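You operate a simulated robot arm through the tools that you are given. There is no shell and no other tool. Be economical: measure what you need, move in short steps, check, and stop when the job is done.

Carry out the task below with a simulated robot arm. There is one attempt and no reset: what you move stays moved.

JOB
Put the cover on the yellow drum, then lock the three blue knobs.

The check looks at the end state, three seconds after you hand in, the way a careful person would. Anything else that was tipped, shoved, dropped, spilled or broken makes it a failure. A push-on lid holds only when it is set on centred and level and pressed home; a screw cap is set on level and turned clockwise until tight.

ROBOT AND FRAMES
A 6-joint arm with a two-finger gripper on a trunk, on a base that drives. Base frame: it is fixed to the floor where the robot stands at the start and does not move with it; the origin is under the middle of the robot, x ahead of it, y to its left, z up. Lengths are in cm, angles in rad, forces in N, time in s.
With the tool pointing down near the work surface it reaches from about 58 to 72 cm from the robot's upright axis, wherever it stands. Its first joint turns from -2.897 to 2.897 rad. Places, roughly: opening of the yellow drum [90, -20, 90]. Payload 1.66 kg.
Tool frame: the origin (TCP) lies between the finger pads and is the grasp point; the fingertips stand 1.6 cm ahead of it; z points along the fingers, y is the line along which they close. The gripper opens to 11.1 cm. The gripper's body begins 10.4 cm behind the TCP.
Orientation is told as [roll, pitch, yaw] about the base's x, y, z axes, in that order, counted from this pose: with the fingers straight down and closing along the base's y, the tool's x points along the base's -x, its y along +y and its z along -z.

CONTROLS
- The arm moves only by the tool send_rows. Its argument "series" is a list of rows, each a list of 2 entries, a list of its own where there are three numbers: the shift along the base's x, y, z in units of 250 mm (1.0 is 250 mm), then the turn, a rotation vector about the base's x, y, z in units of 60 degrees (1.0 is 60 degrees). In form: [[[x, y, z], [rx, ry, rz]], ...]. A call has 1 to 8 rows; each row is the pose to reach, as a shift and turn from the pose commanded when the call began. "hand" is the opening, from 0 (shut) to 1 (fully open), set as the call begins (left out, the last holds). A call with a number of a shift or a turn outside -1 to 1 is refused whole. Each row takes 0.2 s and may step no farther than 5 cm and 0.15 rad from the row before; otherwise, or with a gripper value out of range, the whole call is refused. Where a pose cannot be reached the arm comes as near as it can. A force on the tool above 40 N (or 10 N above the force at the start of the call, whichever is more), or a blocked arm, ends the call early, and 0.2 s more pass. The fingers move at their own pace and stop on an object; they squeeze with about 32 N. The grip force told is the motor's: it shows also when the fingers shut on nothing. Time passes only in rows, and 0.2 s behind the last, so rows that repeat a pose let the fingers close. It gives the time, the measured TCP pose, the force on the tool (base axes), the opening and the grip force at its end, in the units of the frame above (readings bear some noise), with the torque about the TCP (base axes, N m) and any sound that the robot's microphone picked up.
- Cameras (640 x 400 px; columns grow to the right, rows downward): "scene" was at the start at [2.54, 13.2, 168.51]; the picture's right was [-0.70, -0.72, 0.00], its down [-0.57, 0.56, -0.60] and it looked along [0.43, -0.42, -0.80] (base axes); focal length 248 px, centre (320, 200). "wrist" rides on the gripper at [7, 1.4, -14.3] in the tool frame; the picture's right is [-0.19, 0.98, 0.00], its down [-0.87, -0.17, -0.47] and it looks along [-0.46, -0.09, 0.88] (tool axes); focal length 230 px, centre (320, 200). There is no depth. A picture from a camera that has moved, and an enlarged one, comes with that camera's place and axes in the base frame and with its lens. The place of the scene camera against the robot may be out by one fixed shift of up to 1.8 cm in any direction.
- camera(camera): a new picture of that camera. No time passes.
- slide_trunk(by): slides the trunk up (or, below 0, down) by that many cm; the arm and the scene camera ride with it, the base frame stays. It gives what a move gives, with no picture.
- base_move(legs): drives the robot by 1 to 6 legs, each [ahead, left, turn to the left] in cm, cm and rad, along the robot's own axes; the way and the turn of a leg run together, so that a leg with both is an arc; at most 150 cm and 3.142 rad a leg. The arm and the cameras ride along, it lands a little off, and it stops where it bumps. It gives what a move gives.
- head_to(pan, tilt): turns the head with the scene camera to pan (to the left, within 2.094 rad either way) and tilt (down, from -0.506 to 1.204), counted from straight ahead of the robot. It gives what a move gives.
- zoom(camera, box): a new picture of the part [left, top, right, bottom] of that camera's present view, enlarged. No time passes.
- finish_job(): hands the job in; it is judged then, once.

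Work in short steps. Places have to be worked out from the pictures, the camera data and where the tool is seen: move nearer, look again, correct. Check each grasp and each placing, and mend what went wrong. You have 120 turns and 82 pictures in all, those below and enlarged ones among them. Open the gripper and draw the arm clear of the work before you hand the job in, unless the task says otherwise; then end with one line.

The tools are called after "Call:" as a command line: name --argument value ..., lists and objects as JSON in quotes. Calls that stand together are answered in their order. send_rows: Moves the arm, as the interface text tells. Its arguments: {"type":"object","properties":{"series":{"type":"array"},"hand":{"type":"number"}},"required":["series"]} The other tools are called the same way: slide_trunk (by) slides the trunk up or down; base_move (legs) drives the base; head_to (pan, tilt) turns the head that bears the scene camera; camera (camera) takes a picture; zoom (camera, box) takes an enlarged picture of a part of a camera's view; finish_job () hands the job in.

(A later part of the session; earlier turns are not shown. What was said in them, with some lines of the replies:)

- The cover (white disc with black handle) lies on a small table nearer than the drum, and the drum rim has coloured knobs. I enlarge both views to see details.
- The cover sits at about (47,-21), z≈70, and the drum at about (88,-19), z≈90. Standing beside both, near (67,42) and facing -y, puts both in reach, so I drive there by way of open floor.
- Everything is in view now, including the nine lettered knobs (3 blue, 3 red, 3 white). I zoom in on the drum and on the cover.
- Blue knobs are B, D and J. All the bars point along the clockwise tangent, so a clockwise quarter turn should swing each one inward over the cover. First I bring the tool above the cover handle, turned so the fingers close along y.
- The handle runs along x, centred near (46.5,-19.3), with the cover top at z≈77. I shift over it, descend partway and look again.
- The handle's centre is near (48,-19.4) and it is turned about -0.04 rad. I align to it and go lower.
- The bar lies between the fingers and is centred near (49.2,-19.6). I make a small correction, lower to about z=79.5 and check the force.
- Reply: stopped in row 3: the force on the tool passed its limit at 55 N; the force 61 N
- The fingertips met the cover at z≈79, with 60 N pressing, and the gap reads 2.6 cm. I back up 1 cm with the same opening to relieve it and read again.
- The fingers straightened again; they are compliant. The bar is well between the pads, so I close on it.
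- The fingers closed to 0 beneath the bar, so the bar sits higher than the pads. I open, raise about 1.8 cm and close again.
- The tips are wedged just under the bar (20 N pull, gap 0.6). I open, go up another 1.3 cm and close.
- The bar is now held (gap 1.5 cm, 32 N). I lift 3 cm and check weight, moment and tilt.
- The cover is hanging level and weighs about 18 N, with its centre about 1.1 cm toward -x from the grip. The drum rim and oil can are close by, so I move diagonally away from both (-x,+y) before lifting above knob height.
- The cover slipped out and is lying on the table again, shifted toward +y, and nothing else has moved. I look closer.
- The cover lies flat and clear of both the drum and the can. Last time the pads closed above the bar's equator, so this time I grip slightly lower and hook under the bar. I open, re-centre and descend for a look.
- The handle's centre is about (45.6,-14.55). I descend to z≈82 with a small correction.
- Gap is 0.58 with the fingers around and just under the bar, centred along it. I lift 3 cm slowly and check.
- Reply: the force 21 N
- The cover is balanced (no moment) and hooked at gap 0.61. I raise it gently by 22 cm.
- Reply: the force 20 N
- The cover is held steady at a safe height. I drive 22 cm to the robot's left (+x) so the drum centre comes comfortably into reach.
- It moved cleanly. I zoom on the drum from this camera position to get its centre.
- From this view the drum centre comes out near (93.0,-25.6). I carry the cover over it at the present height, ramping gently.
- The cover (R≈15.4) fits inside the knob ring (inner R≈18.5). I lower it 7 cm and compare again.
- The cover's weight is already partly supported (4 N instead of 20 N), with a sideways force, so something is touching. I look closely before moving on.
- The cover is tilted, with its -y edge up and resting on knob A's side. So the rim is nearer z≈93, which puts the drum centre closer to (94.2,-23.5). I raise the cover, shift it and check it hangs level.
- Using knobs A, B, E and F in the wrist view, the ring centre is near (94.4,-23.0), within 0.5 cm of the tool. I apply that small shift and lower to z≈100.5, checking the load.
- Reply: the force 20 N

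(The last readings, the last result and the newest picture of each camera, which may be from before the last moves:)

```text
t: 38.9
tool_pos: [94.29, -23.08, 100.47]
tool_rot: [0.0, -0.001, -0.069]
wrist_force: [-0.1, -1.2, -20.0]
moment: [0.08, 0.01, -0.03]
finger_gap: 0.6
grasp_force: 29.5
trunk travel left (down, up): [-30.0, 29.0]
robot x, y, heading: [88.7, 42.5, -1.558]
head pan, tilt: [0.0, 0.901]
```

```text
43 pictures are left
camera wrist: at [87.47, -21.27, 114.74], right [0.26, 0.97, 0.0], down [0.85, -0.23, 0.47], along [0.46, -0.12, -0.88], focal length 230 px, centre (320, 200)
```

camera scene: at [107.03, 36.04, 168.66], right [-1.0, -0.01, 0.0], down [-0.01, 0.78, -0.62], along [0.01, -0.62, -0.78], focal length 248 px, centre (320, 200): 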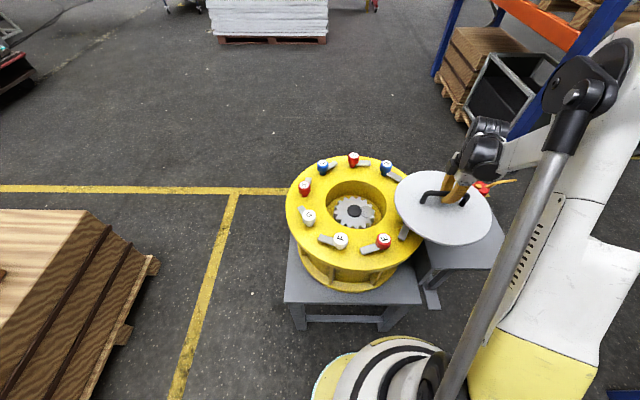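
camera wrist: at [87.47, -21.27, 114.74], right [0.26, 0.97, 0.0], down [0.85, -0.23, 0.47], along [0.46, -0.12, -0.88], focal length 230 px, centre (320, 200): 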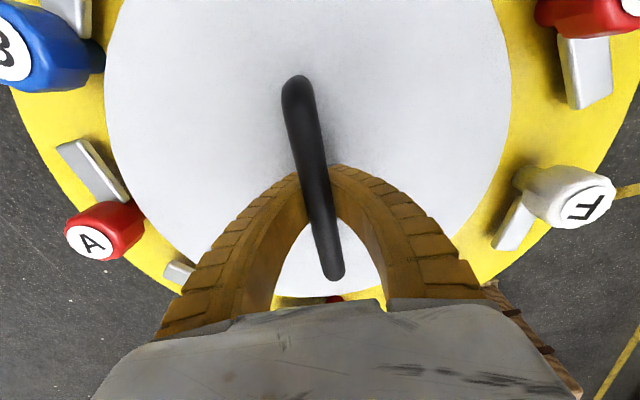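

The ring centre reads (94.5,-22.8), and the cover appears about 0.5–1 cm short of that in x and y. I shift (+0.5,+0.45) and lower in 0.5 cm steps until the weight comes off.

Call:
send_rows --series '[[[0.02, 0.018, -0.02], [0, 0, 0]], [[0.02, 0.018, -0.04], [0, 0, 0]], [[0.02, 0.018, -0.06], [0, 0, 0]], [[0.02, 0.018, -0.08], [0, 0, 0]], [[0.02, 0.018, -0.08], [0, 0, 0]]]'

Call:
zoom --camera "scene" --box '[270, 130, 430, 290]'

Call:
camera --camera "wrist"

```text
t: 40.1
tool_pos: [94.86, -22.64, 98.46]
tool_rot: [-0.001, -0.001, -0.07]
wrist_force: [0.6, 0.1, -19.3]
moment: [0.03, 0.0, 0.0]
finger_gap: 0.58
grasp_force: 29.7
trunk travel left (down, up): [-30.0, 29.0]
robot x, y, heading: [88.54, 41.98, -1.552]
head pan, tilt: [0.0, 0.901]
```

```text
2.50 times, centred on (350, 210) of scene
camera zoom: at [106.98, 36.02, 168.67], right [-1.0, -0.01, 0.0], down [-0.01, 0.78, -0.62], along [0.01, -0.62, -0.78], focal length 620 px, centre (245, 175)
```

zoom: 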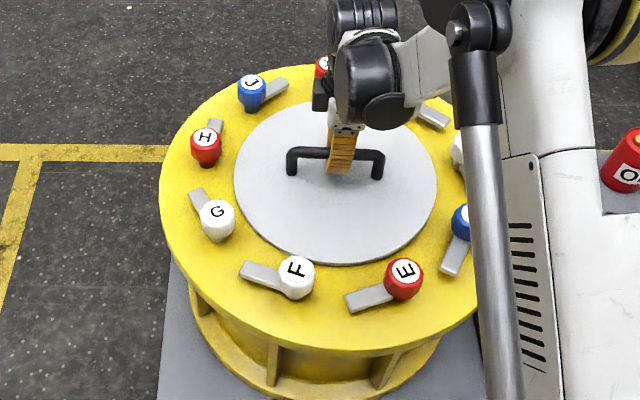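

```text
41 pictures are left
camera wrist: at [87.98, -20.85, 112.73], right [0.26, 0.97, 0.0], down [0.85, -0.23, 0.47], along [0.46, -0.12, -0.88], focal length 230 px, centre (320, 200)
```

wrist: 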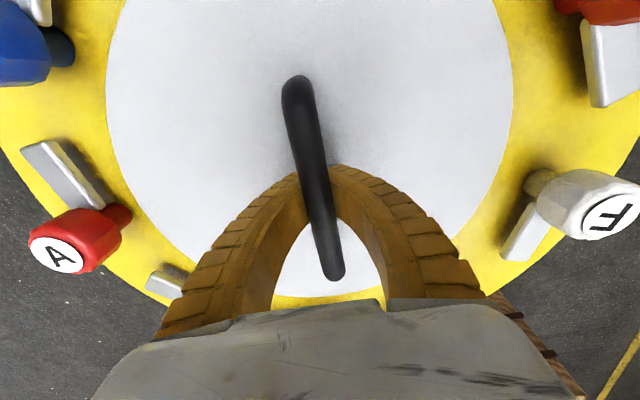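

The cover is now centred on the opening in both views. I continue lowering in small steps until contact.

Call:
send_rows --series '[[[0, 0, -0.02], [0, 0, 0]], [[0, 0, -0.04], [0, 0, 0]], [[0, 0, -0.06], [0, 0, 0]], [[0, 0, -0.06], [0, 0, 0]]]'

Call:
zoom --camera "scene" --box '[270, 130, 430, 290]'

```text
t: 41.1
tool_pos: [94.92, -22.53, 97.11]
tool_rot: [0.0, 0.0, -0.068]
wrist_force: [-0.7, -5.5, 0.0]
moment: [0.06, 0.0, 0.0]
finger_gap: 0.01
grasp_force: 29.1
trunk travel left (down, up): [-30.0, 29.0]
robot x, y, heading: [88.96, 42.31, -1.556]
head pan, tilt: [0.0, 0.901]
```

```text
2.50 times, centred on (350, 210) of scene
camera zoom: at [106.96, 36.14, 168.68], right [-1.0, -0.01, 0.0], down [-0.01, 0.78, -0.62], along [0.01, -0.62, -0.78], focal length 620 px, centre (245, 175)
```

zoom: 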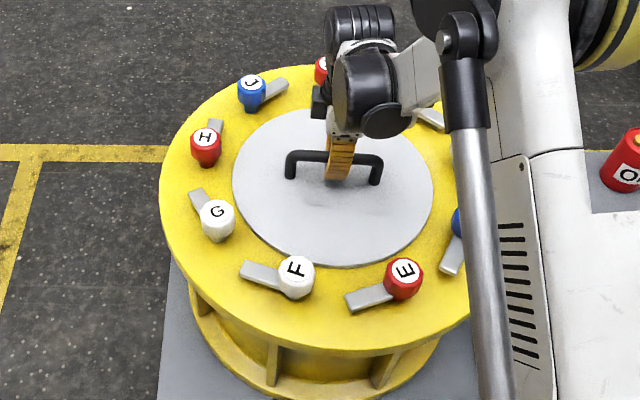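

The weight is off, so the cover rests on the rim. I open, raise the hand well up and check centring with the view unobstructed.

Call:
send_rows --series '[[[0, 0, 0], [0, 0, 0]], [[0, 0, 0], [0, 0, 0]], [[0, 0, 0.12], [0, 0, 0]], [[0, 0, 0.3], [0, 0, 0]], [[0, 0, 0.5], [0, 0, 0]], [[0, 0, 0.7], [0, 0, 0]], [[0, 0, 0.85], [0, 0, 0]]]' --hand 0.6

Call:
camera --camera "wrist"

Call:
zoom --camera "scene" --box '[270, 140, 430, 260]'

```text
t: 42.7
tool_pos: [94.98, -22.37, 118.29]
tool_rot: [-0.003, 0.0, -0.07]
wrist_force: [0.2, -0.3, 0.4]
moment: [0.01, 0.0, 0.0]
finger_gap: 6.84
grasp_force: 1.1
trunk travel left (down, up): [-30.0, 29.0]
robot x, y, heading: [88.53, 42.1, -1.554]
head pan, tilt: [0.0, 0.901]
```

```text
39 pictures are left
camera wrist: at [88.04, -20.63, 132.61], right [0.26, 0.97, 0.0], down [0.85, -0.23, 0.47], along [0.46, -0.12, -0.88], focal length 230 px, centre (320, 200)
```

wrist: 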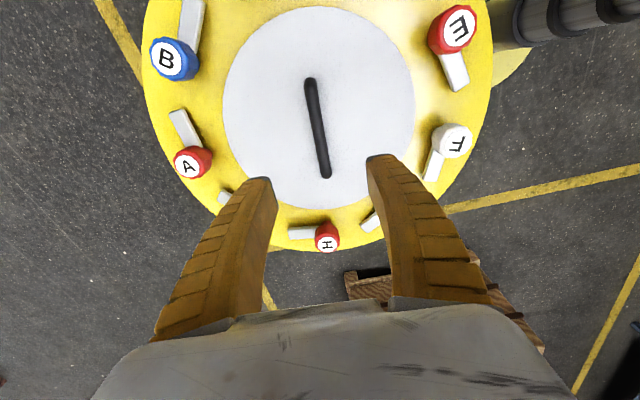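

```text
3.33 times, centred on (350, 200) of scene
camera zoom: at [106.95, 36.27, 168.68], right [-1.0, -0.01, 0.0], down [-0.01, 0.78, -0.62], along [0.01, -0.62, -0.78], focal length 826 px, centre (220, 200)
```

zoom: 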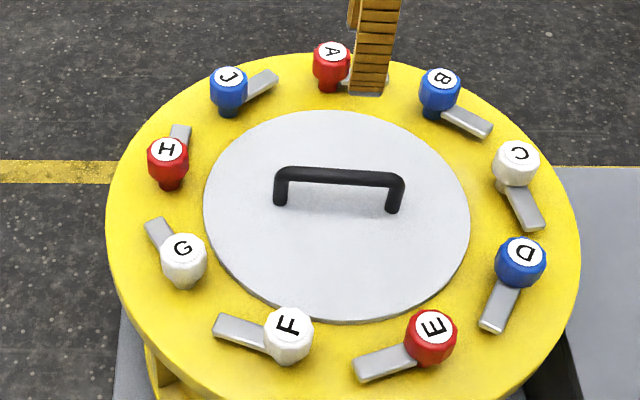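

The cover sits flat and looks right in y, but it is about 0.6 cm too far in +x (cover at 95.0 against ring/opening 94.4). I regrip the handle, lift slightly, shift (-0.6,-0.3) and set it down again.

Call:
send_rows --series '[[[0, 0, -0.18], [0, 0, 0]], [[0, 0, -0.37], [0, 0, 0]], [[0, 0, -0.55], [0, 0, 0]], [[0, 0, -0.7], [0, 0, 0]], [[0, 0, -0.815], [0, 0, 0]]]'

Call:
send_rows --series '[[[0, 0, 0], [0, 0, 0]], [[0, 0, 0], [0, 0, 0]], [[0, 0, 0], [0, 0, 0]], [[0, 0, 0], [0, 0, 0]]]' --hand 0

```text
t: 43.9
tool_pos: [94.89, -22.51, 97.78]
tool_rot: [0.0, -0.002, -0.071]
wrist_force: [0.3, -0.4, -0.5]
moment: [0.0, 0.02, 0.02]
finger_gap: 6.83
grasp_force: 1.1
trunk travel left (down, up): [-30.0, 29.0]
robot x, y, heading: [88.47, 42.12, -1.558]
head pan, tilt: [0.0, 0.901]
```

```text
t: 44.9
tool_pos: [94.98, -22.74, 97.74]
tool_rot: [-0.002, -0.001, -0.07]
wrist_force: [-0.1, 0.7, 0.3]
moment: [0.02, 0.02, 0.01]
finger_gap: 0.59
grasp_force: 29.8
trunk travel left (down, up): [-30.0, 29.0]
robot x, y, heading: [88.75, 42.1, -1.559]
head pan, tilt: [0.0, 0.901]
```

Same hook grip as before (gap 0.59). I lift 0.8 cm, shift (-0.6,-0.3) and lower until it is resting.

Call:
send_rows --series '[[[0, 0, 0.02], [0, 0, 0]], [[0, 0, 0.035], [0, 0, 0]], [[-0.012, -0.006, 0.035], [0, 0, 0]], [[-0.024, -0.012, 0.035], [0, 0, 0]], [[-0.024, -0.012, 0.035], [0, 0, 0]], [[-0.024, -0.012, 0.015], [0, 0, 0]], [[-0.024, -0.012, -0.005], [0, 0, 0]], [[-0.024, -0.012, -0.02], [0, 0, 0]]]'

Call:
send_rows --series '[[[0, 0, 0], [0, 0, 0]], [[0, 0, 0], [0, 0, 0]], [[0, 0, 0.12], [0, 0, 0]], [[0, 0, 0.3], [0, 0, 0]], [[0, 0, 0.5], [0, 0, 0]], [[0, 0, 0.7], [0, 0, 0]]]' --hand 0.6

Call:
zoom --camera "scene" --box '[270, 140, 430, 260]'

```text
t: 46.7
tool_pos: [94.24, -22.99, 97.43]
tool_rot: [-0.001, 0.001, -0.07]
wrist_force: [0.6, -5.4, -2.1]
moment: [0.1, -0.01, 0.06]
finger_gap: 0.59
grasp_force: 29.4
trunk travel left (down, up): [-30.0, 29.0]
robot x, y, heading: [88.64, 42.01, -1.558]
head pan, tilt: [0.0, 0.901]
```

```text
t: 48.1
tool_pos: [94.23, -22.78, 114.95]
tool_rot: [-0.002, -0.001, -0.069]
wrist_force: [0.2, 0.1, 0.1]
moment: [-0.01, -0.01, -0.02]
finger_gap: 6.86
grasp_force: 1.5
trunk travel left (down, up): [-30.0, 29.0]
robot x, y, heading: [88.32, 42.3, -1.555]
head pan, tilt: [0.0, 0.901]
```

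```text
3.33 times, centred on (350, 200) of scene
camera zoom: at [106.95, 36.31, 168.69], right [-1.0, -0.01, 0.0], down [-0.01, 0.78, -0.62], along [0.01, -0.62, -0.78], focal length 826 px, centre (220, 200)
```

zoom: 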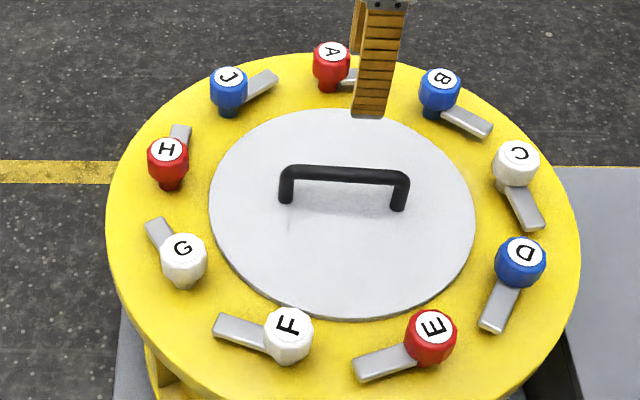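

The cover is centred now (342 px against 341–343 for the opening). Next is knob D: I back the base 4 cm for reach, then bring the hand above D at about (76.2,-13.8), turned so the fingers straddle the knob clear of its bar.

Call:
base_move --legs '[[-4, 0, 0]]'

Call:
send_rows --series '[[[-0.09, 0.025, 0], [0, 0, -0.125]], [[-0.18, 0.05, 0], [0, 0, -0.25]], [[-0.27, 0.075, 0], [0, 0, -0.375]], [[-0.36, 0.1, 0], [0, 0, -0.5]], [[-0.45, 0.125, 0], [0, 0, -0.625]], [[-0.54, 0.15, 0], [0, 0, -0.75]], [[-0.63, 0.175, 0], [0, 0, -0.875]], [[-0.72, 0.2, 0], [0, 0, -1.0]]]'

Call:
send_rows --series '[[[0, 0, 0], [0, 0, -0.125]], [[0, 0, 0], [0, 0, -0.25]], [[0, 0, -0.05], [0, 0, -0.375]], [[0, 0, -0.1], [0, 0, -0.5]], [[0, 0, -0.15], [0, 0, -0.625]], [[0, 0, -0.2], [0, 0, -0.75]], [[0, 0, -0.25], [0, 0, -0.86]], [[0, 0, -0.3], [0, 0, -0.97]]]'

Call:
camera --camera "wrist"

Call:
camera --camera "scene"

```text
t: 48.9
tool_pos: [94.16, -18.73, 115.04]
tool_rot: [-0.001, 0.0, -0.07]
wrist_force: [0.7, 0.9, -0.4]
moment: [-0.04, 0.03, -0.01]
finger_gap: 6.82
grasp_force: 0.7
trunk travel left (down, up): [-30.0, 29.0]
robot x, y, heading: [88.71, 46.22, -1.558]
head pan, tilt: [0.0, 0.901]
```

```text
t: 50.7
tool_pos: [76.01, -13.8, 114.93]
tool_rot: [-0.001, 0.001, -1.12]
wrist_force: [-0.1, 0.4, 0.7]
moment: [0.01, -0.04, -0.02]
finger_gap: 6.84
grasp_force: 1.3
trunk travel left (down, up): [-30.0, 29.0]
robot x, y, heading: [88.43, 46.18, -1.555]
head pan, tilt: [0.0, 0.901]
```

```text
t: 52.5
tool_pos: [76.25, -13.87, 107.47]
tool_rot: [0.0, 0.001, -2.137]
wrist_force: [-0.5, -0.4, -0.2]
moment: [-0.03, 0.01, -0.01]
finger_gap: 6.83
grasp_force: 1.0
trunk travel left (down, up): [-30.0, 29.0]
robot x, y, heading: [88.67, 46.19, -1.556]
head pan, tilt: [0.0, 0.901]
```

```text
36 pictures are left
camera wrist: at [81.04, -8.75, 121.72], right [0.73, -0.69, 0.0], down [-0.6, -0.64, 0.47], along [-0.32, -0.34, -0.88], focal length 230 px, centre (320, 200)
```

wrist: 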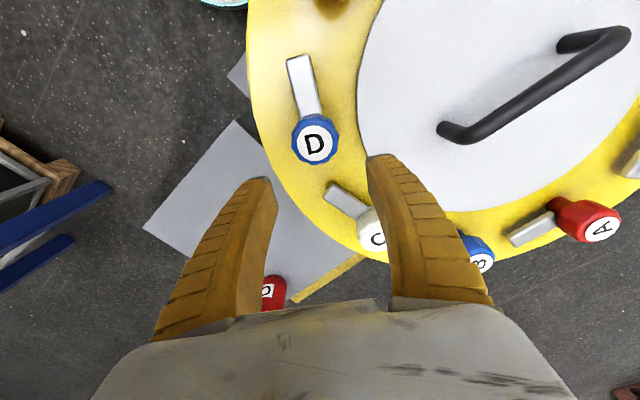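

```text
35 pictures are left
camera scene: at [106.9, 40.2, 168.68], right [-1.0, -0.01, 0.0], down [-0.01, 0.78, -0.62], along [0.01, -0.62, -0.78], focal length 248 px, centre (320, 200)
```

scene: 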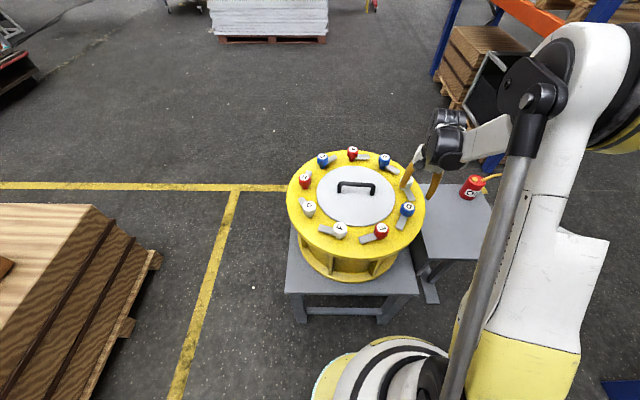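

D's top is near (76.4,-12.85), and the fingers are already perpendicular to its bar. I correct and descend to z≈100.5.

Call:
send_rows --series '[[[0.006, 0.04, -0.08], [0, 0, 0]], [[0.006, 0.04, -0.18], [0, 0, 0]], [[0.006, 0.04, -0.28], [0, 0, 0]]]'

Call:
camera --camera "wrist"

Call:
zoom --camera "scene" --box '[370, 150, 470, 250]'

```text
t: 53.3
tool_pos: [76.39, -12.91, 100.43]
tool_rot: [-0.001, 0.001, -2.132]
wrist_force: [-0.9, 0.9, 1.0]
moment: [0.02, 0.03, 0.05]
finger_gap: 6.86
grasp_force: 1.4
trunk travel left (down, up): [-30.0, 29.0]
robot x, y, heading: [88.83, 46.3, -1.555]
head pan, tilt: [0.0, 0.901]
```

```text
34 pictures are left
camera wrist: at [81.18, -7.71, 114.65], right [0.73, -0.68, 0.0], down [-0.6, -0.64, 0.47], along [-0.32, -0.34, -0.88], focal length 230 px, centre (320, 200)
```

wrist: 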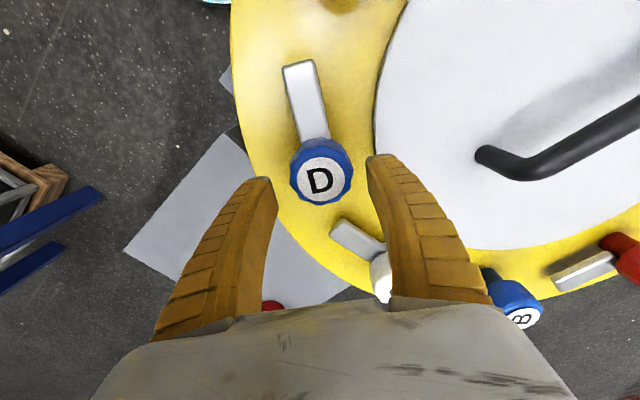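

```text
4.00 times, centred on (420, 200) of scene
camera zoom: at [106.9, 40.18, 168.68], right [-1.0, -0.01, 0.0], down [-0.01, 0.78, -0.62], along [0.01, -0.62, -0.78], focal length 991 px, centre (-80, 200)
```

zoom: 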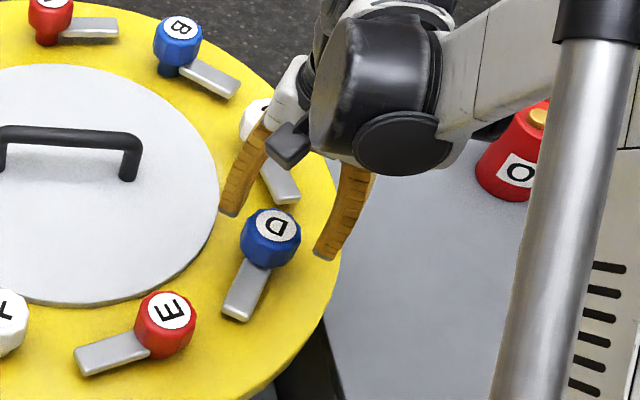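

D is centred between the fingers. I lower to about z=97 and close on it.

Call:
send_rows --series '[[[0, 0, -0.07], [0, 0, 0]], [[0, 0, -0.14], [0, 0, 0]]]'

Call:
send_rows --series '[[[0, 0, 0], [0, 0, 0]], [[0, 0, 0], [0, 0, 0]], [[0, 0, 0], [0, 0, 0]]]' --hand 0

Call:
camera --camera "wrist"

```text
t: 53.9
tool_pos: [76.39, -12.98, 96.87]
tool_rot: [0.0, 0.0, -2.133]
wrist_force: [-0.1, -1.1, -0.7]
moment: [-0.01, 0.01, -0.01]
finger_gap: 6.84
grasp_force: 1.2
trunk travel left (down, up): [-30.0, 29.0]
robot x, y, heading: [88.32, 45.88, -1.56]
head pan, tilt: [0.0, 0.901]
```

```text
t: 54.7
tool_pos: [76.56, -12.89, 96.84]
tool_rot: [-0.002, -0.001, -2.132]
wrist_force: [5.2, -9.4, 14.7]
moment: [-0.07, -0.13, -0.05]
finger_gap: 4.34
grasp_force: 33.8
trunk travel left (down, up): [-30.0, 29.0]
robot x, y, heading: [88.47, 46.39, -1.556]
head pan, tilt: [0.0, 0.901]
```

```text
32 pictures are left
camera wrist: at [81.29, -7.78, 111.19], right [0.73, -0.68, 0.0], down [-0.6, -0.64, 0.47], along [-0.32, -0.34, -0.88], focal length 230 px, centre (320, 200)
```

wrist: 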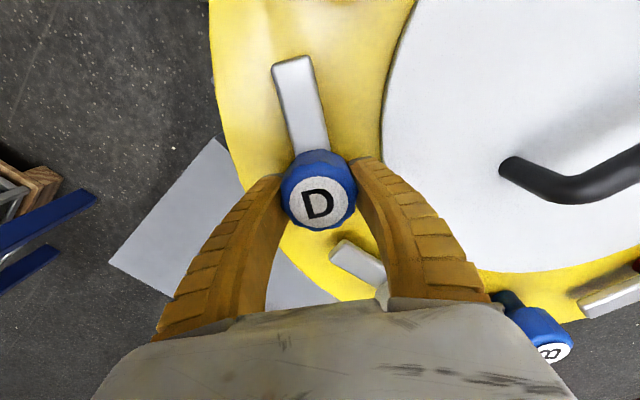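

D is gripped (gap 4.3, 34 N). I turn it clockwise by 60° first and watch the force and the bar.

Call:
send_rows --series '[[[0, 0, 0], [0, 0, -0.125]], [[0, 0, 0], [0, 0, -0.25]], [[0, 0, 0], [0, 0, -0.375]], [[0, 0, 0], [0, 0, -0.5]], [[0, 0, 0], [0, 0, -0.625]], [[0, 0, 0], [0, 0, -0.75]], [[0, 0, 0], [0, 0, -0.875]], [[0, 0, 0], [0, 0, -1.0]]]'

Call:
camera --camera "wrist"

```text
t: 56.5
tool_pos: [76.23, -12.57, 96.97]
tool_rot: [-0.003, -0.001, 3.1]
wrist_force: [-5.4, 33.6, -16.6]
moment: [0.09, 0.37, 0.19]
finger_gap: 4.2
grasp_force: 33.7
trunk travel left (down, up): [-30.0, 29.0]
robot x, y, heading: [88.82, 46.42, -1.557]
head pan, tilt: [0.0, 0.901]
```

```text
31 pictures are left
camera wrist: at [83.12, -14.23, 111.27], right [-0.23, -0.97, 0.0], down [-0.86, 0.2, 0.47], along [-0.46, 0.11, -0.88], focal length 230 px, centre (320, 200)
```

wrist: 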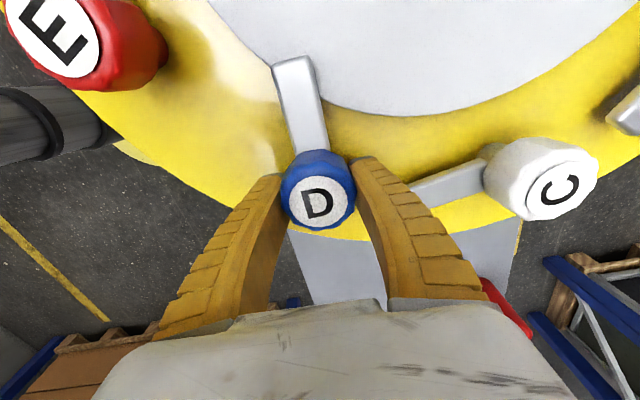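

The knob is turning, and the bar already points toward the cover. The sideways 34 N means my turning axis is a bit off, so I ease +y 0.5 cm and complete the remaining 30°.

Call:
send_rows --series '[[[-0.004, 0.02, -0.004], [0, 0, 0]], [[-0.004, 0.026, -0.008], [0, 0, -0.12]], [[-0.004, 0.026, -0.008], [0, 0, -0.24]], [[-0.004, 0.026, -0.008], [0, 0, -0.37]], [[-0.004, 0.026, -0.008], [0, 0, -0.5]]]'

Call:
camera --camera "wrist"

```text
t: 57.7
tool_pos: [76.44, -12.3, 96.85]
tool_rot: [0.0, 0.001, 2.576]
wrist_force: [-1.5, -15.4, 22.9]
moment: [-0.32, -0.18, 0.63]
finger_gap: 4.63
grasp_force: 33.4
trunk travel left (down, up): [-30.0, 29.0]
robot x, y, heading: [88.67, 45.87, -1.559]
head pan, tilt: [0.0, 0.901]
```

```text
30 pictures are left
camera wrist: at [81.47, -17.16, 111.05], right [-0.68, -0.73, 0.0], down [-0.64, 0.6, 0.47], along [-0.34, 0.32, -0.88], focal length 230 px, centre (320, 200)
```

wrist: 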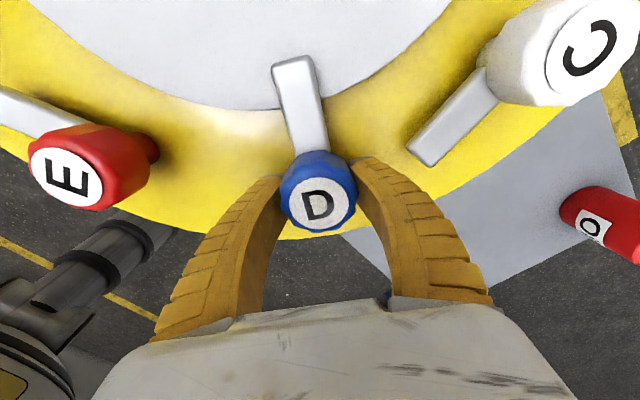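

The bar now points radially inward over the cover and the resisting moment rose to 0.63 N m, perhaps a stop. I nudge 5° more to confirm the end stop, then look at the readings.

Call:
send_rows --series '[[[0, -0.012, 0], [0, 0, -0.04]], [[0, -0.012, 0], [0, 0, -0.085]], [[0, -0.012, 0], [0, 0, -0.085]]]'

Call:
zoom --camera "wrist" --box '[220, 40, 420, 240]'

```text
t: 58.5
tool_pos: [76.44, -12.32, 96.82]
tool_rot: [-0.003, -0.001, 2.487]
wrist_force: [6.9, 12.9, 6.9]
moment: [0.27, 0.17, 0.31]
finger_gap: 4.36
grasp_force: 34.0
trunk travel left (down, up): [-30.0, 29.0]
robot x, y, heading: [88.51, 46.42, -1.563]
head pan, tilt: [0.0, 0.901]
```

```text
2.00 times, centred on (320, 140) of wrist
camera zoom: at [81.07, -17.62, 111.08], right [-0.75, -0.67, 0.0], down [-0.59, 0.66, 0.47], along [-0.31, 0.35, -0.88], focal length 460 px, centre (320, 320)
```

zoom: 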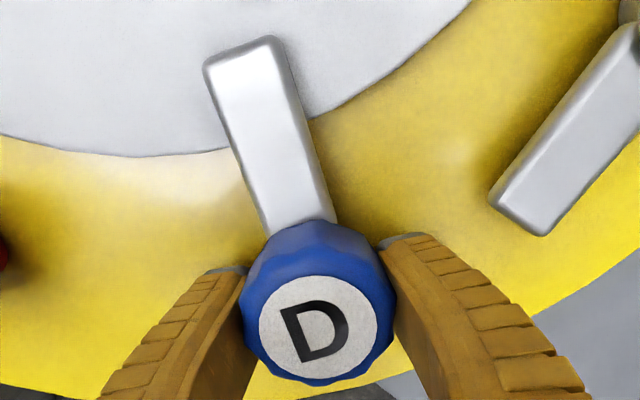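

The gripper turned 5° but the knob didn't follow, so D is at its stop and locked. I release and rise.

Call:
send_rows --series '[[[0, 0, 0], [0, 0, 0]], [[0, 0, 0], [0, 0, 0]], [[0, 0, 0.15], [0, 0, 0]], [[0, 0, 0.33], [0, 0, 0]], [[0, 0, 0.52], [0, 0, 0]], [[0, 0, 0.7], [0, 0, 0]], [[0, 0, 0.88], [0, 0, 0]]]' --hand 0.6

Call:
zoom --camera "scene" --box '[270, 130, 430, 250]'

```text
t: 60.1
tool_pos: [76.41, -12.47, 118.66]
tool_rot: [0.0, 0.001, 2.49]
wrist_force: [-0.1, 1.0, 0.3]
moment: [-0.06, -0.01, 0.06]
finger_gap: 6.83
grasp_force: 0.8
trunk travel left (down, up): [-30.0, 29.0]
robot x, y, heading: [88.76, 46.41, -1.558]
head pan, tilt: [0.0, 0.901]
```

```text
3.33 times, centred on (350, 190) of scene
camera zoom: at [106.93, 40.33, 168.68], right [-1.0, -0.01, 0.0], down [-0.01, 0.78, -0.62], along [0.01, -0.62, -0.78], focal length 826 px, centre (220, 233)
```

zoom: 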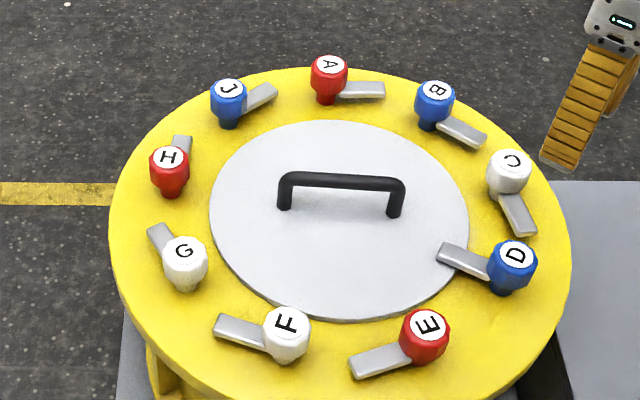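

D is locked and the cover is undisturbed. B and J lie on the far side, so I drive around the +x side and face +y from about (94,-101), keeping the hand high.

Call:
base_move --legs '[[0, 71, 0], [147, 0, 0], [0, 0, -3.14], [0, 66, 0]]'

Call:
camera --camera "scene"

```text
t: 81.5
tool_pos: [105.58, -42.01, 118.71]
tool_rot: [0.0, 0.001, -0.635]
wrist_force: [-0.6, -0.5, -0.7]
moment: [0.0, 0.01, 0.01]
finger_gap: 6.84
grasp_force: 1.2
trunk travel left (down, up): [-30.0, 29.0]
robot x, y, heading: [94.52, -100.96, 1.6]
head pan, tilt: [0.0, 0.901]
```

```text
27 pictures are left
camera scene: at [74.34, -96.55, 168.67], right [1.0, 0.03, 0.0], down [0.02, -0.78, -0.62], along [-0.02, 0.62, -0.78], focal length 248 px, centre (320, 200)
```

scene: 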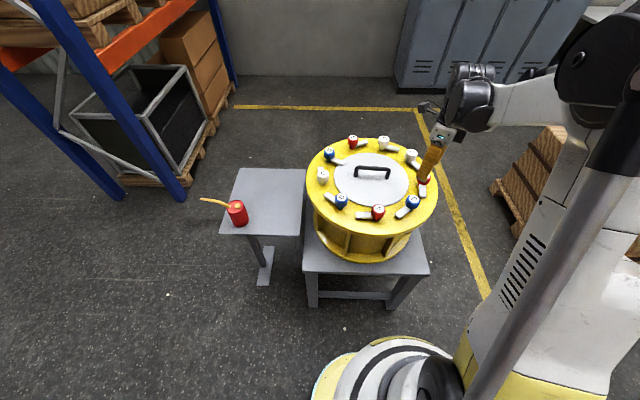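

I've arrived, and the hand is nearly above J. I rotate the hand to yaw≈0.87 (so a clockwise quarter turn stays within the wrist range), lower a bit and look.

Call:
send_rows --series '[[[0.006, 0.01, 0], [0, 0, 0.125]], [[0.012, 0.02, 0], [0, 0, 0.25]], [[0.02, 0.03, 0], [0, 0, 0.375]], [[0.028, 0.04, -0.05], [0, 0, 0.5]], [[0.036, 0.05, -0.1], [0, 0, 0.625]], [[0.044, 0.06, -0.15], [0, 0, 0.75]], [[0.052, 0.08, -0.2], [0, 0, 0.875]], [[0.052, 0.088, -0.25], [0, 0, 1.0]]]'

Call:
send_rows --series '[[[0, 0, -0.05], [0, 0, 0.12]], [[0, 0, -0.1], [0, 0, 0.24]], [[0, 0, -0.15], [0, 0, 0.36]], [[0, 0, -0.2], [0, 0, 0.44]]]'

Call:
camera --camera "wrist"

```text
t: 83.2
tool_pos: [107.05, -39.71, 112.35]
tool_rot: [0.001, 0.0, 0.414]
wrist_force: [-0.2, -0.2, -0.2]
moment: [0.02, -0.03, -0.02]
finger_gap: 6.84
grasp_force: 1.0
trunk travel left (down, up): [-30.0, 29.0]
robot x, y, heading: [94.66, -100.75, 1.6]
head pan, tilt: [0.0, 0.901]
```

```text
t: 84.2
tool_pos: [106.83, -39.69, 107.45]
tool_rot: [0.0, 0.0, 0.874]
wrist_force: [-0.4, -0.7, -0.5]
moment: [0.01, 0.03, 0.0]
finger_gap: 6.86
grasp_force: 1.2
trunk travel left (down, up): [-30.0, 29.0]
robot x, y, heading: [94.01, -100.88, 1.601]
head pan, tilt: [0.0, 0.901]
```

```text
26 pictures are left
camera wrist: at [101.36, -44.25, 121.72], right [-0.63, 0.78, 0.0], down [0.68, 0.56, 0.47], along [0.37, 0.3, -0.88], focal length 230 px, centre (320, 200)
```

wrist: 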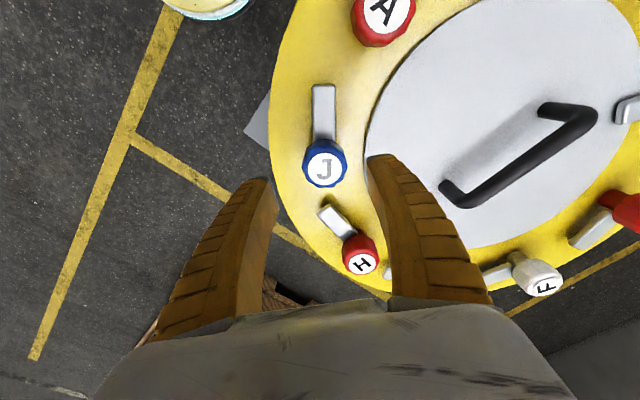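

J's top is near (108.0,-38.3). I shift (+1.2,+1.35) and descend.

Call:
send_rows --series '[[[0.024, 0.027, -0.08], [0, 0, 0]], [[0.048, 0.054, -0.18], [0, 0, 0]], [[0.048, 0.054, -0.28], [0, 0, 0]]]'

Call:
camera --camera "wrist"

```text
t: 85.0
tool_pos: [108.18, -38.28, 100.34]
tool_rot: [0.0, 0.0, 0.872]
wrist_force: [-0.2, 0.4, 0.0]
moment: [-0.03, 0.02, -0.04]
finger_gap: 6.84
grasp_force: 1.6
trunk travel left (down, up): [-30.0, 29.0]
robot x, y, heading: [94.06, -100.85, 1.599]
head pan, tilt: [0.0, 0.901]
```

```text
25 pictures are left
camera wrist: at [102.57, -42.84, 114.7], right [-0.63, 0.78, 0.0], down [0.68, 0.56, 0.47], along [0.37, 0.3, -0.88], focal length 230 px, centre (320, 200)
```

wrist: 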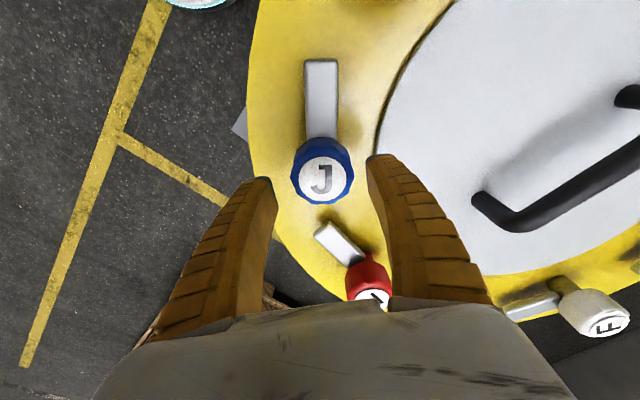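

J is centred between the fingers. I lower to z≈96.9 and close.

Call:
send_rows --series '[[[-0.005, 0, -0.07], [0, 0, 0]], [[-0.005, 0, -0.14], [0, 0, 0]]]'

Call:
send_rows --series '[[[0, 0, 0], [0, 0, 0]], [[0, 0, 0], [0, 0, 0]], [[0, 0, 0], [0, 0, 0]]]' --hand 0

```text
t: 85.7
tool_pos: [108.2, -38.45, 96.93]
tool_rot: [0.0, 0.0, 0.872]
wrist_force: [-0.5, -0.3, -0.2]
moment: [0.02, 0.03, -0.02]
finger_gap: 6.87
grasp_force: 1.7
trunk travel left (down, up): [-30.0, 29.0]
robot x, y, heading: [94.28, -100.59, 1.605]
head pan, tilt: [0.0, 0.901]
```

```text
t: 86.5
tool_pos: [108.01, -38.21, 96.92]
tool_rot: [0.0, 0.0, 0.875]
wrist_force: [-10.9, 16.7, 9.6]
moment: [-0.15, 0.25, -0.06]
finger_gap: 4.38
grasp_force: 34.1
trunk travel left (down, up): [-30.0, 29.0]
robot x, y, heading: [94.41, -100.87, 1.604]
head pan, tilt: [0.0, 0.901]
```

J is gripped (gap 4.38). I shift slightly along the reaction force and turn clockwise 60°.

Call:
send_rows --series '[[[-0.008, 0.011, 0], [0, 0, -0.125]], [[-0.008, 0.011, 0], [0, 0, -0.25]], [[-0.008, 0.011, 0], [0, 0, -0.375]], [[-0.008, 0.011, 0], [0, 0, -0.5]], [[-0.008, 0.011, 0], [0, 0, -0.625]], [[-0.008, 0.011, 0], [0, 0, -0.75]], [[-0.008, 0.011, 0], [0, 0, -0.875]], [[-0.008, 0.011, 0], [0, 0, -1.0]]]'

```text
t: 88.3
tool_pos: [107.79, -38.43, 96.97]
tool_rot: [-0.005, 0.0, -0.173]
wrist_force: [-1.7, -11.0, 2.0]
moment: [0.07, -0.13, -0.02]
finger_gap: 4.13
grasp_force: 34.3
trunk travel left (down, up): [-30.0, 29.0]
robot x, y, heading: [94.37, -100.93, 1.601]
head pan, tilt: [0.0, 0.901]
stopped in row 8: the force on the tool passed its limit at 42 N (the readings are from after the stop); the commanded pose is now the measured one
```

It turned 60°, stopping on sideways force at the last row. That is relieved now, so I look and then continue.

Call:
send_rows --series '[[[0, -0.008, 0], [0, 0, -0.1]], [[0, -0.01, 0], [0, 0, -0.2]], [[0, -0.01, 0], [0, 0, -0.3]], [[0, -0.01, 0], [0, 0, -0.4]], [[0, -0.01, 0], [0, 0, -0.5]]]'

Call:
camera --camera "wrist"

```text
t: 89.5
tool_pos: [107.7, -38.49, 96.9]
tool_rot: [-0.005, 0.002, -0.696]
wrist_force: [-5.8, 4.1, 9.8]
moment: [0.24, -0.07, 0.69]
finger_gap: 4.13
grasp_force: 33.9
trunk travel left (down, up): [-30.0, 29.0]
robot x, y, heading: [94.26, -101.01, 1.599]
head pan, tilt: [0.0, 0.901]
```

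```text
24 pictures are left
camera wrist: at [103.2, -33.02, 111.24], right [0.78, 0.63, 0.0], down [0.56, -0.68, 0.47], along [0.29, -0.37, -0.88], focal length 230 px, centre (320, 200)
```

wrist: 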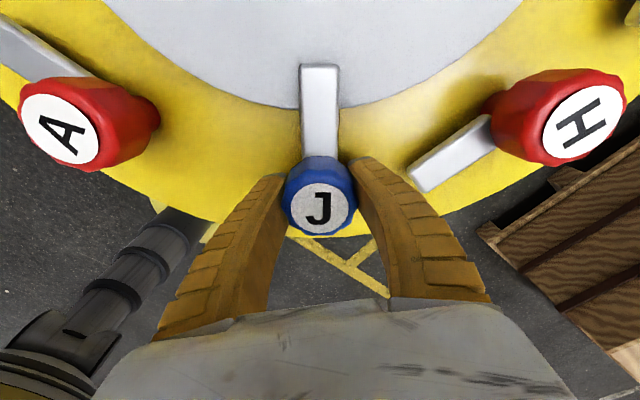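

J's bar points radially inward over the cover, with 0.69 N m resistance. I nudge 5° more to confirm the stop.

Call:
send_rows --series '[[[0, 0, 0], [0, 0, -0.045]], [[0, 0, 0], [0, 0, -0.09]], [[0, 0, 0], [0, 0, -0.09]]]'

Call:
zoom --camera "wrist" --box '[220, 40, 420, 240]'

```text
t: 90.3
tool_pos: [107.72, -38.64, 96.93]
tool_rot: [-0.004, 0.001, -0.791]
wrist_force: [-7.5, 3.7, 5.9]
moment: [0.12, 0.04, 0.61]
finger_gap: 4.17
grasp_force: 33.8
trunk travel left (down, up): [-30.0, 29.0]
robot x, y, heading: [94.03, -100.7, 1.603]
head pan, tilt: [0.0, 0.901]
```

```text
2.00 times, centred on (320, 140) of wrist
camera zoom: at [103.77, -32.65, 111.19], right [0.83, 0.56, 0.0], down [0.49, -0.73, 0.47], along [0.26, -0.39, -0.88], focal length 460 px, centre (320, 320)
```

zoom: 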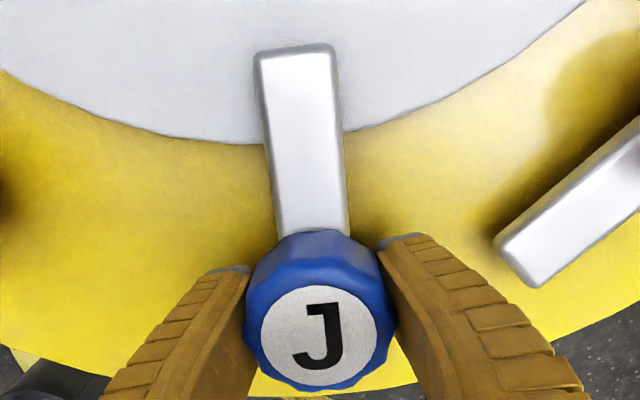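

J is also at its stop (the knob didn't follow the last 5°). I release, rise, and swing over to B at about (81.5,-39.0) while rotating the hand.

Call:
send_rows --series '[[[0, 0, 0], [0, 0, 0]], [[0, 0, 0], [0, 0, 0]], [[0, 0, 0.15], [0, 0, 0]], [[0, 0, 0.33], [0, 0, 0]], [[0, 0, 0.52], [0, 0, 0.1]], [[0, 0, 0.7], [0, 0, 0.2]]]' --hand 0.6

Call:
send_rows --series '[[[-0.12, 0, 0], [0, 0, 0.125]], [[-0.24, 0, 0], [0, 0, 0.25]], [[-0.36, 0, 0], [0, 0, 0.375]], [[-0.48, 0, 0], [0, 0, 0.5]], [[-0.6, 0, 0], [0, 0, 0.625]], [[-0.72, 0, 0], [0, 0, 0.75]], [[-0.84, 0, 0], [0, 0, 0.875]], [[-0.96, 0, 0], [0, 0, 1.0]]]'

Call:
send_rows --series '[[[-0.02, 0, 0], [0, 0, 0.125]], [[-0.04, 0, 0], [0, 0, 0.25]], [[-0.07, -0.01, 0], [0, 0, 0.375]], [[-0.08, -0.014, 0], [0, 0, 0.5]], [[-0.087, -0.014, 0], [0, 0, 0.625]], [[-0.087, -0.014, 0], [0, 0, 0.75]], [[-0.087, -0.014, 0], [0, 0, 0.875]], [[-0.087, -0.014, 0], [0, 0, 1.0]]]'

Call:
send_rows --series '[[[0, 0, 0], [0, 0, 0.125]], [[0, 0, 0], [0, 0, 0.25]], [[0, 0, -0.05], [0, 0, 0.375]], [[0, 0, -0.1], [0, 0, 0.5]], [[0, 0, -0.16], [0, 0, 0.625]], [[0, 0, -0.24], [0, 0, 0.72]]]'

Call:
camera --camera "wrist"

```text
t: 91.7
tool_pos: [107.83, -38.64, 114.52]
tool_rot: [-0.004, 0.002, -0.581]
wrist_force: [0.0, -0.2, 1.1]
moment: [0.02, 0.0, 0.0]
finger_gap: 6.85
grasp_force: 0.9
trunk travel left (down, up): [-30.0, 29.0]
robot x, y, heading: [94.23, -101.12, 1.601]
head pan, tilt: [0.0, 0.901]
```

```text
t: 93.5
tool_pos: [83.69, -38.67, 114.41]
tool_rot: [-0.006, 0.0, 0.468]
wrist_force: [0.6, 0.3, -0.1]
moment: [-0.02, -0.01, 0.0]
finger_gap: 6.82
grasp_force: 1.3
trunk travel left (down, up): [-30.0, 29.0]
robot x, y, heading: [94.1, -100.87, 1.599]
head pan, tilt: [0.0, 0.901]
```

```text
t: 95.3
tool_pos: [81.7, -39.11, 114.27]
tool_rot: [-0.005, 0.001, 1.516]
wrist_force: [-0.4, 0.4, -0.5]
moment: [-0.02, 0.01, -0.01]
finger_gap: 6.85
grasp_force: 0.4
trunk travel left (down, up): [-30.0, 29.0]
robot x, y, heading: [94.33, -100.7, 1.606]
head pan, tilt: [0.0, 0.901]
```

```text
t: 96.7
tool_pos: [81.62, -38.89, 108.41]
tool_rot: [-0.003, 0.002, 2.272]
wrist_force: [-0.7, 0.6, 0.1]
moment: [-0.04, -0.01, 0.01]
finger_gap: 6.82
grasp_force: 1.7
trunk travel left (down, up): [-30.0, 29.0]
robot x, y, heading: [94.38, -101.0, 1.6]
head pan, tilt: [0.0, 0.901]
```

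```text
22 pictures are left
camera wrist: at [84.98, -45.17, 122.65], right [-0.87, -0.49, 0.0], down [-0.43, 0.77, 0.47], along [-0.23, 0.41, -0.88], focal length 230 px, centre (320, 200)
```

wrist: 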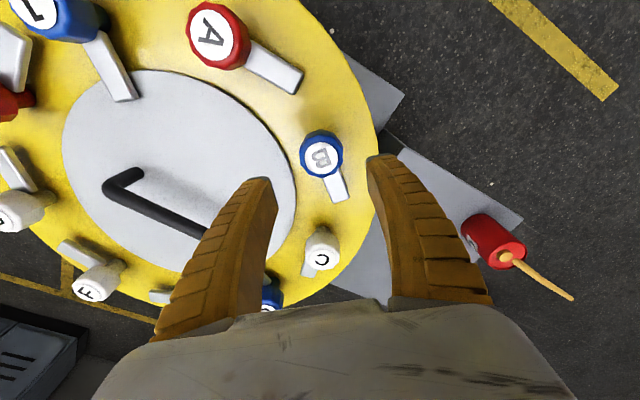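

B's top is near (80.95,-38.5), with its bar as expected. I correct and descend.

Call:
send_rows --series '[[[-0.026, 0.016, -0.1], [0, 0, 0]], [[-0.026, 0.016, -0.22], [0, 0, 0]], [[-0.026, 0.016, -0.32], [0, 0, 0]]]'

Call:
camera --camera "wrist"

```text
t: 97.5
tool_pos: [80.82, -38.5, 100.44]
tool_rot: [-0.004, 0.002, 2.269]
wrist_force: [0.2, 0.3, 0.0]
moment: [0.01, 0.01, 0.01]
finger_gap: 6.84
grasp_force: 1.7
trunk travel left (down, up): [-30.0, 29.0]
robot x, y, heading: [94.32, -100.42, 1.601]
head pan, tilt: [0.0, 0.901]
```

```text
21 pictures are left
camera wrist: at [84.21, -44.75, 114.71], right [-0.87, -0.49, 0.0], down [-0.43, 0.77, 0.47], along [-0.23, 0.41, -0.88], focal length 230 px, centre (320, 200)
```

wrist: 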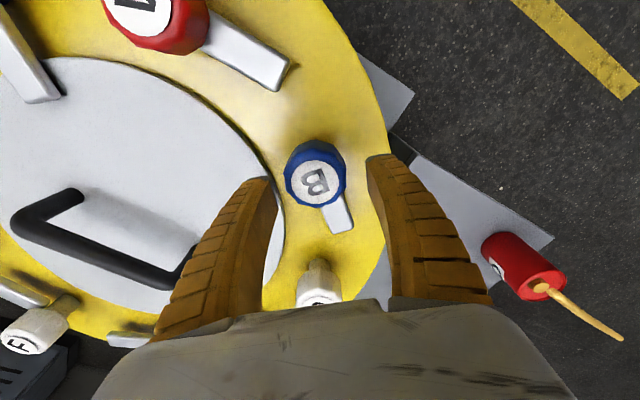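

B is centred. I lower to z≈96.9 and close.

Call:
send_rows --series '[[[0.006, 0.004, -0.07], [0, 0, 0]], [[0.006, 0.004, -0.14], [0, 0, 0]]]'

Call:
send_rows --series '[[[0, 0, 0], [0, 0, 0]], [[0, 0, 0], [0, 0, 0]], [[0, 0, 0], [0, 0, 0]]]' --hand 0

```text
t: 98.1
tool_pos: [81.09, -38.48, 96.88]
tool_rot: [-0.005, 0.0, 2.269]
wrist_force: [-0.4, -0.7, -0.9]
moment: [0.03, 0.0, -0.02]
finger_gap: 6.85
grasp_force: 1.2
trunk travel left (down, up): [-30.0, 29.0]
robot x, y, heading: [94.45, -100.82, 1.6]
head pan, tilt: [0.0, 0.901]
```

```text
t: 98.9
tool_pos: [81.34, -38.44, 97.1]
tool_rot: [-0.006, 0.001, 2.269]
wrist_force: [5.8, 8.1, 6.4]
moment: [-0.45, -0.29, 0.02]
finger_gap: 4.33
grasp_force: 33.8
trunk travel left (down, up): [-30.0, 29.0]
robot x, y, heading: [94.89, -100.87, 1.604]
head pan, tilt: [0.0, 0.901]
```

B is gripped (gap 4.33). I ease slightly along the reaction and turn clockwise 60°.

Call:
send_rows --series '[[[0.006, 0.006, 0], [0, 0, -0.125]], [[0.006, 0.006, 0], [0, 0, -0.25]], [[0.006, 0.006, 0], [0, 0, -0.375]], [[0.006, 0.006, 0], [0, 0, -0.5]], [[0.006, 0.006, 0], [0, 0, -0.625]], [[0.006, 0.006, 0], [0, 0, -0.75]], [[0.006, 0.006, 0], [0, 0, -0.875]], [[0.006, 0.006, 0], [0, 0, -1.0]]]'

```text
t: 100.7
tool_pos: [81.45, -38.32, 97.05]
tool_rot: [-0.003, 0.003, 1.22]
wrist_force: [4.3, -11.0, -0.7]
moment: [-0.56, 0.29, 0.01]
finger_gap: 4.17
grasp_force: 34.3
trunk travel left (down, up): [-30.0, 29.0]
robot x, y, heading: [94.51, -100.95, 1.602]
head pan, tilt: [0.0, 0.901]
```

Forces are low. I finish the remaining 30° plus a slight nudge to the stop.

Call:
send_rows --series '[[[0, -0.006, 0], [0, 0, -0.1]], [[0, -0.006, 0], [0, 0, -0.2]], [[0, -0.006, 0], [0, 0, -0.3]], [[0, -0.006, 0], [0, 0, -0.4]], [[0, -0.006, 0], [0, 0, -0.5]], [[0, -0.006, 0], [0, 0, -0.57]], [[0, -0.006, 0], [0, 0, -0.57]]]'

Call:
camera --camera "wrist"

```text
t: 102.3
tool_pos: [81.29, -38.5, 96.95]
tool_rot: [-0.003, 0.002, 0.622]
wrist_force: [5.4, -6.5, 0.1]
moment: [0.07, 0.22, 0.49]
finger_gap: 4.04
grasp_force: 34.1
trunk travel left (down, up): [-30.0, 29.0]
robot x, y, heading: [94.02, -101.08, 1.599]
head pan, tilt: [0.0, 0.901]
```

```text
20 pictures are left
camera wrist: at [74.78, -41.45, 111.28], right [-0.42, 0.91, 0.0], down [0.8, 0.37, 0.47], along [0.43, 0.19, -0.88], focal length 230 px, centre (320, 200)
```

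wrist: 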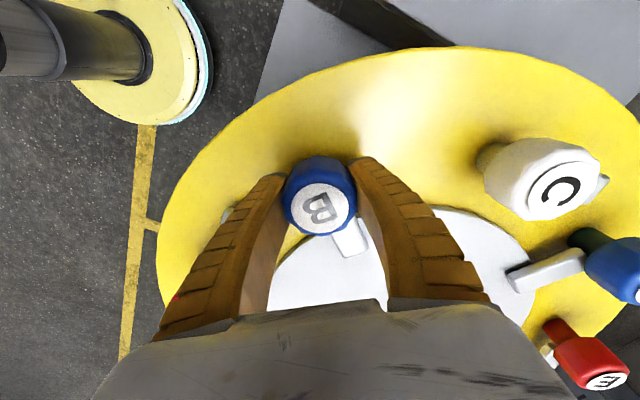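

B's bar now extends over the cover, at 94° of turn with a steady 0.5 N m resistance. I release, rise, and check all three.

Call:
send_rows --series '[[[0, 0, 0], [0, 0, 0]], [[0, 0, 0], [0, 0, 0]], [[0, 0, 0.15], [0, 0, 0]], [[0, 0, 0.33], [0, 0, 0]], [[0, 0, 0.52], [0, 0, 0]], [[0, -0.1, 0.7], [0, 0, 0]], [[0, -0.2, 0.88], [0, 0, 0]]]' --hand 0.6

Call:
zoom --camera "scene" --box '[300, 130, 450, 240]'

Call:
camera --camera "scene"

```text
refused: row 6 steps farther than a row can; nothing moved
```

```text
3.64 times, centred on (375, 185) of scene
camera zoom: at [74.48, -96.67, 168.69], right [1.0, 0.03, 0.0], down [0.02, -0.78, -0.62], along [-0.02, 0.62, -0.78], focal length 901 px, centre (120, 254)
```

zoom: 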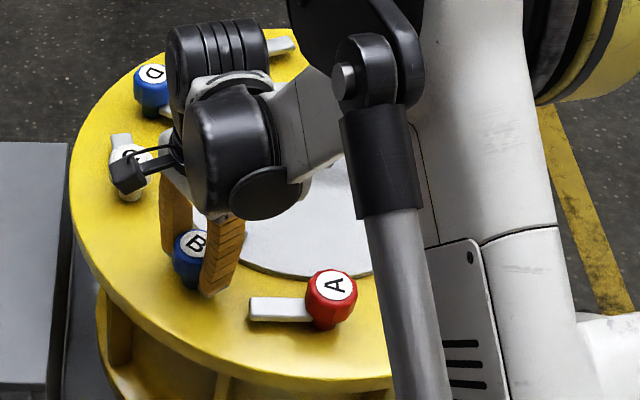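

```text
18 pictures are left
camera scene: at [74.48, -96.67, 168.69], right [1.0, 0.03, 0.0], down [0.02, -0.78, -0.62], along [-0.02, 0.62, -0.78], focal length 248 px, centre (320, 200)
```

scene: 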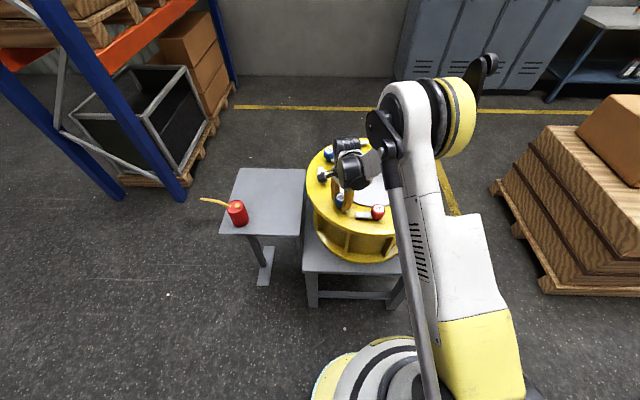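

The last call was refused because a row's step was too big. I redo the release with smaller steps.

Call:
send_rows --series '[[[0, 0, 0], [0, 0, 0]], [[0, 0, 0], [0, 0, 0]], [[0, 0, 0.15], [0, 0, 0]], [[0, 0, 0.33], [0, 0, 0]], [[0, 0, 0.52], [0, 0, 0]], [[0, 0, 0.7], [0, 0, 0]], [[0, 0, 0.88], [0, 0, 0]]]' --hand 0.6

Call:
send_rows --series '[[[0.17, 0, 0], [0, 0, 0]], [[0.34, 0, 0], [0, 0, 0]], [[0.51, 0, 0], [0, 0, 0]], [[0.68, 0, 0], [0, 0, 0]], [[0.85, 0, 0], [0, 0, 0]], [[1.0, 0, 0], [0, 0, 0]]]'

Call:
send_rows --series '[[[0.17, 0, 0], [0, 0, 0]], [[0.34, 0, 0], [0, 0, 0]], [[0.51, 0, 0], [0, 0, 0]], [[0.68, 0, 0], [0, 0, 0]]]'

Call:
zoom --camera "scene" --box '[300, 130, 450, 240]'

```text
t: 103.9
tool_pos: [81.18, -38.55, 119.0]
tool_rot: [-0.002, 0.001, 0.626]
wrist_force: [0.4, 0.0, -0.1]
moment: [0.01, 0.0, 0.01]
finger_gap: 6.83
grasp_force: 1.2
trunk travel left (down, up): [-30.0, 29.0]
robot x, y, heading: [94.43, -100.7, 1.595]
head pan, tilt: [0.0, 0.901]
```

```text
t: 105.3
tool_pos: [106.45, -38.34, 119.03]
tool_rot: [-0.004, 0.001, 0.624]
wrist_force: [0.8, 0.3, -0.2]
moment: [-0.02, 0.07, 0.0]
finger_gap: 6.82
grasp_force: 1.6
trunk travel left (down, up): [-30.0, 29.0]
robot x, y, heading: [94.46, -100.93, 1.597]
head pan, tilt: [0.0, 0.901]
```

```text
t: 106.3
tool_pos: [123.28, -38.58, 118.91]
tool_rot: [-0.004, 0.001, 0.625]
wrist_force: [0.6, 1.1, -1.1]
moment: [-0.01, 0.04, -0.03]
finger_gap: 6.84
grasp_force: 1.6
trunk travel left (down, up): [-30.0, 29.0]
robot x, y, heading: [94.02, -100.76, 1.605]
head pan, tilt: [0.0, 0.901]
```

```text
3.64 times, centred on (375, 185) of scene
camera zoom: at [74.51, -96.55, 168.69], right [1.0, 0.03, 0.0], down [0.02, -0.78, -0.62], along [-0.02, 0.62, -0.78], focal length 901 px, centre (120, 254)
```

zoom: 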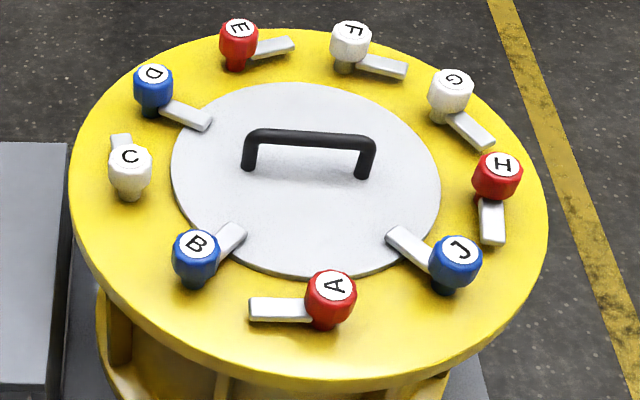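

B, D and J all point inward over the centred, level cover, and the other knobs are as they were. I back the robot off to be clear, then hand in.

Call:
base_move --legs '[[-30, 0, 0]]'

Call:
camera --camera "scene"

```text
t: 108.4
tool_pos: [124.15, -68.66, 119.09]
tool_rot: [-0.004, 0.0, 0.623]
wrist_force: [0.0, -1.1, 0.0]
moment: [0.05, 0.01, 0.0]
finger_gap: 6.85
grasp_force: 1.1
trunk travel left (down, up): [-30.0, 29.0]
robot x, y, heading: [95.34, -131.01, 1.6]
head pan, tilt: [0.0, 0.901]
```

```text
16 pictures are left
camera scene: at [75.27, -126.68, 168.68], right [1.0, 0.03, 0.0], down [0.02, -0.78, -0.62], along [-0.02, 0.62, -0.78], focal length 248 px, centre (320, 200)
```

scene: 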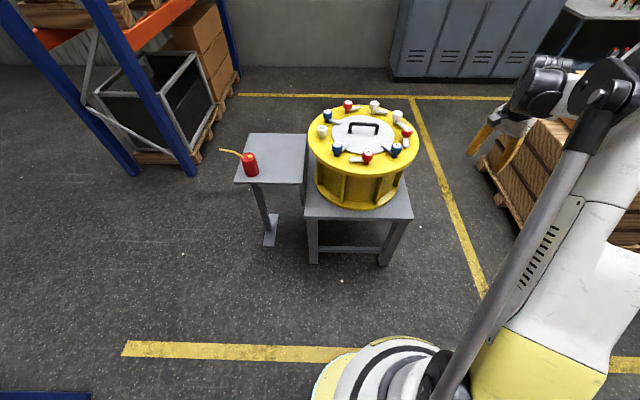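

Everything is in place: cover on, B, D and J locked, the oil can upright and the arm clear. I hand in.

Call:
finish_job

```text
The job is handed in.
```

The cover is on the yellow drum, centred and level, and the three blue knobs (B, D and J) are turned to their locked position over it; the job is handed in. The cover slipped from the gripper once, back onto its table during the first lift, and nothing else was moved or tipped.
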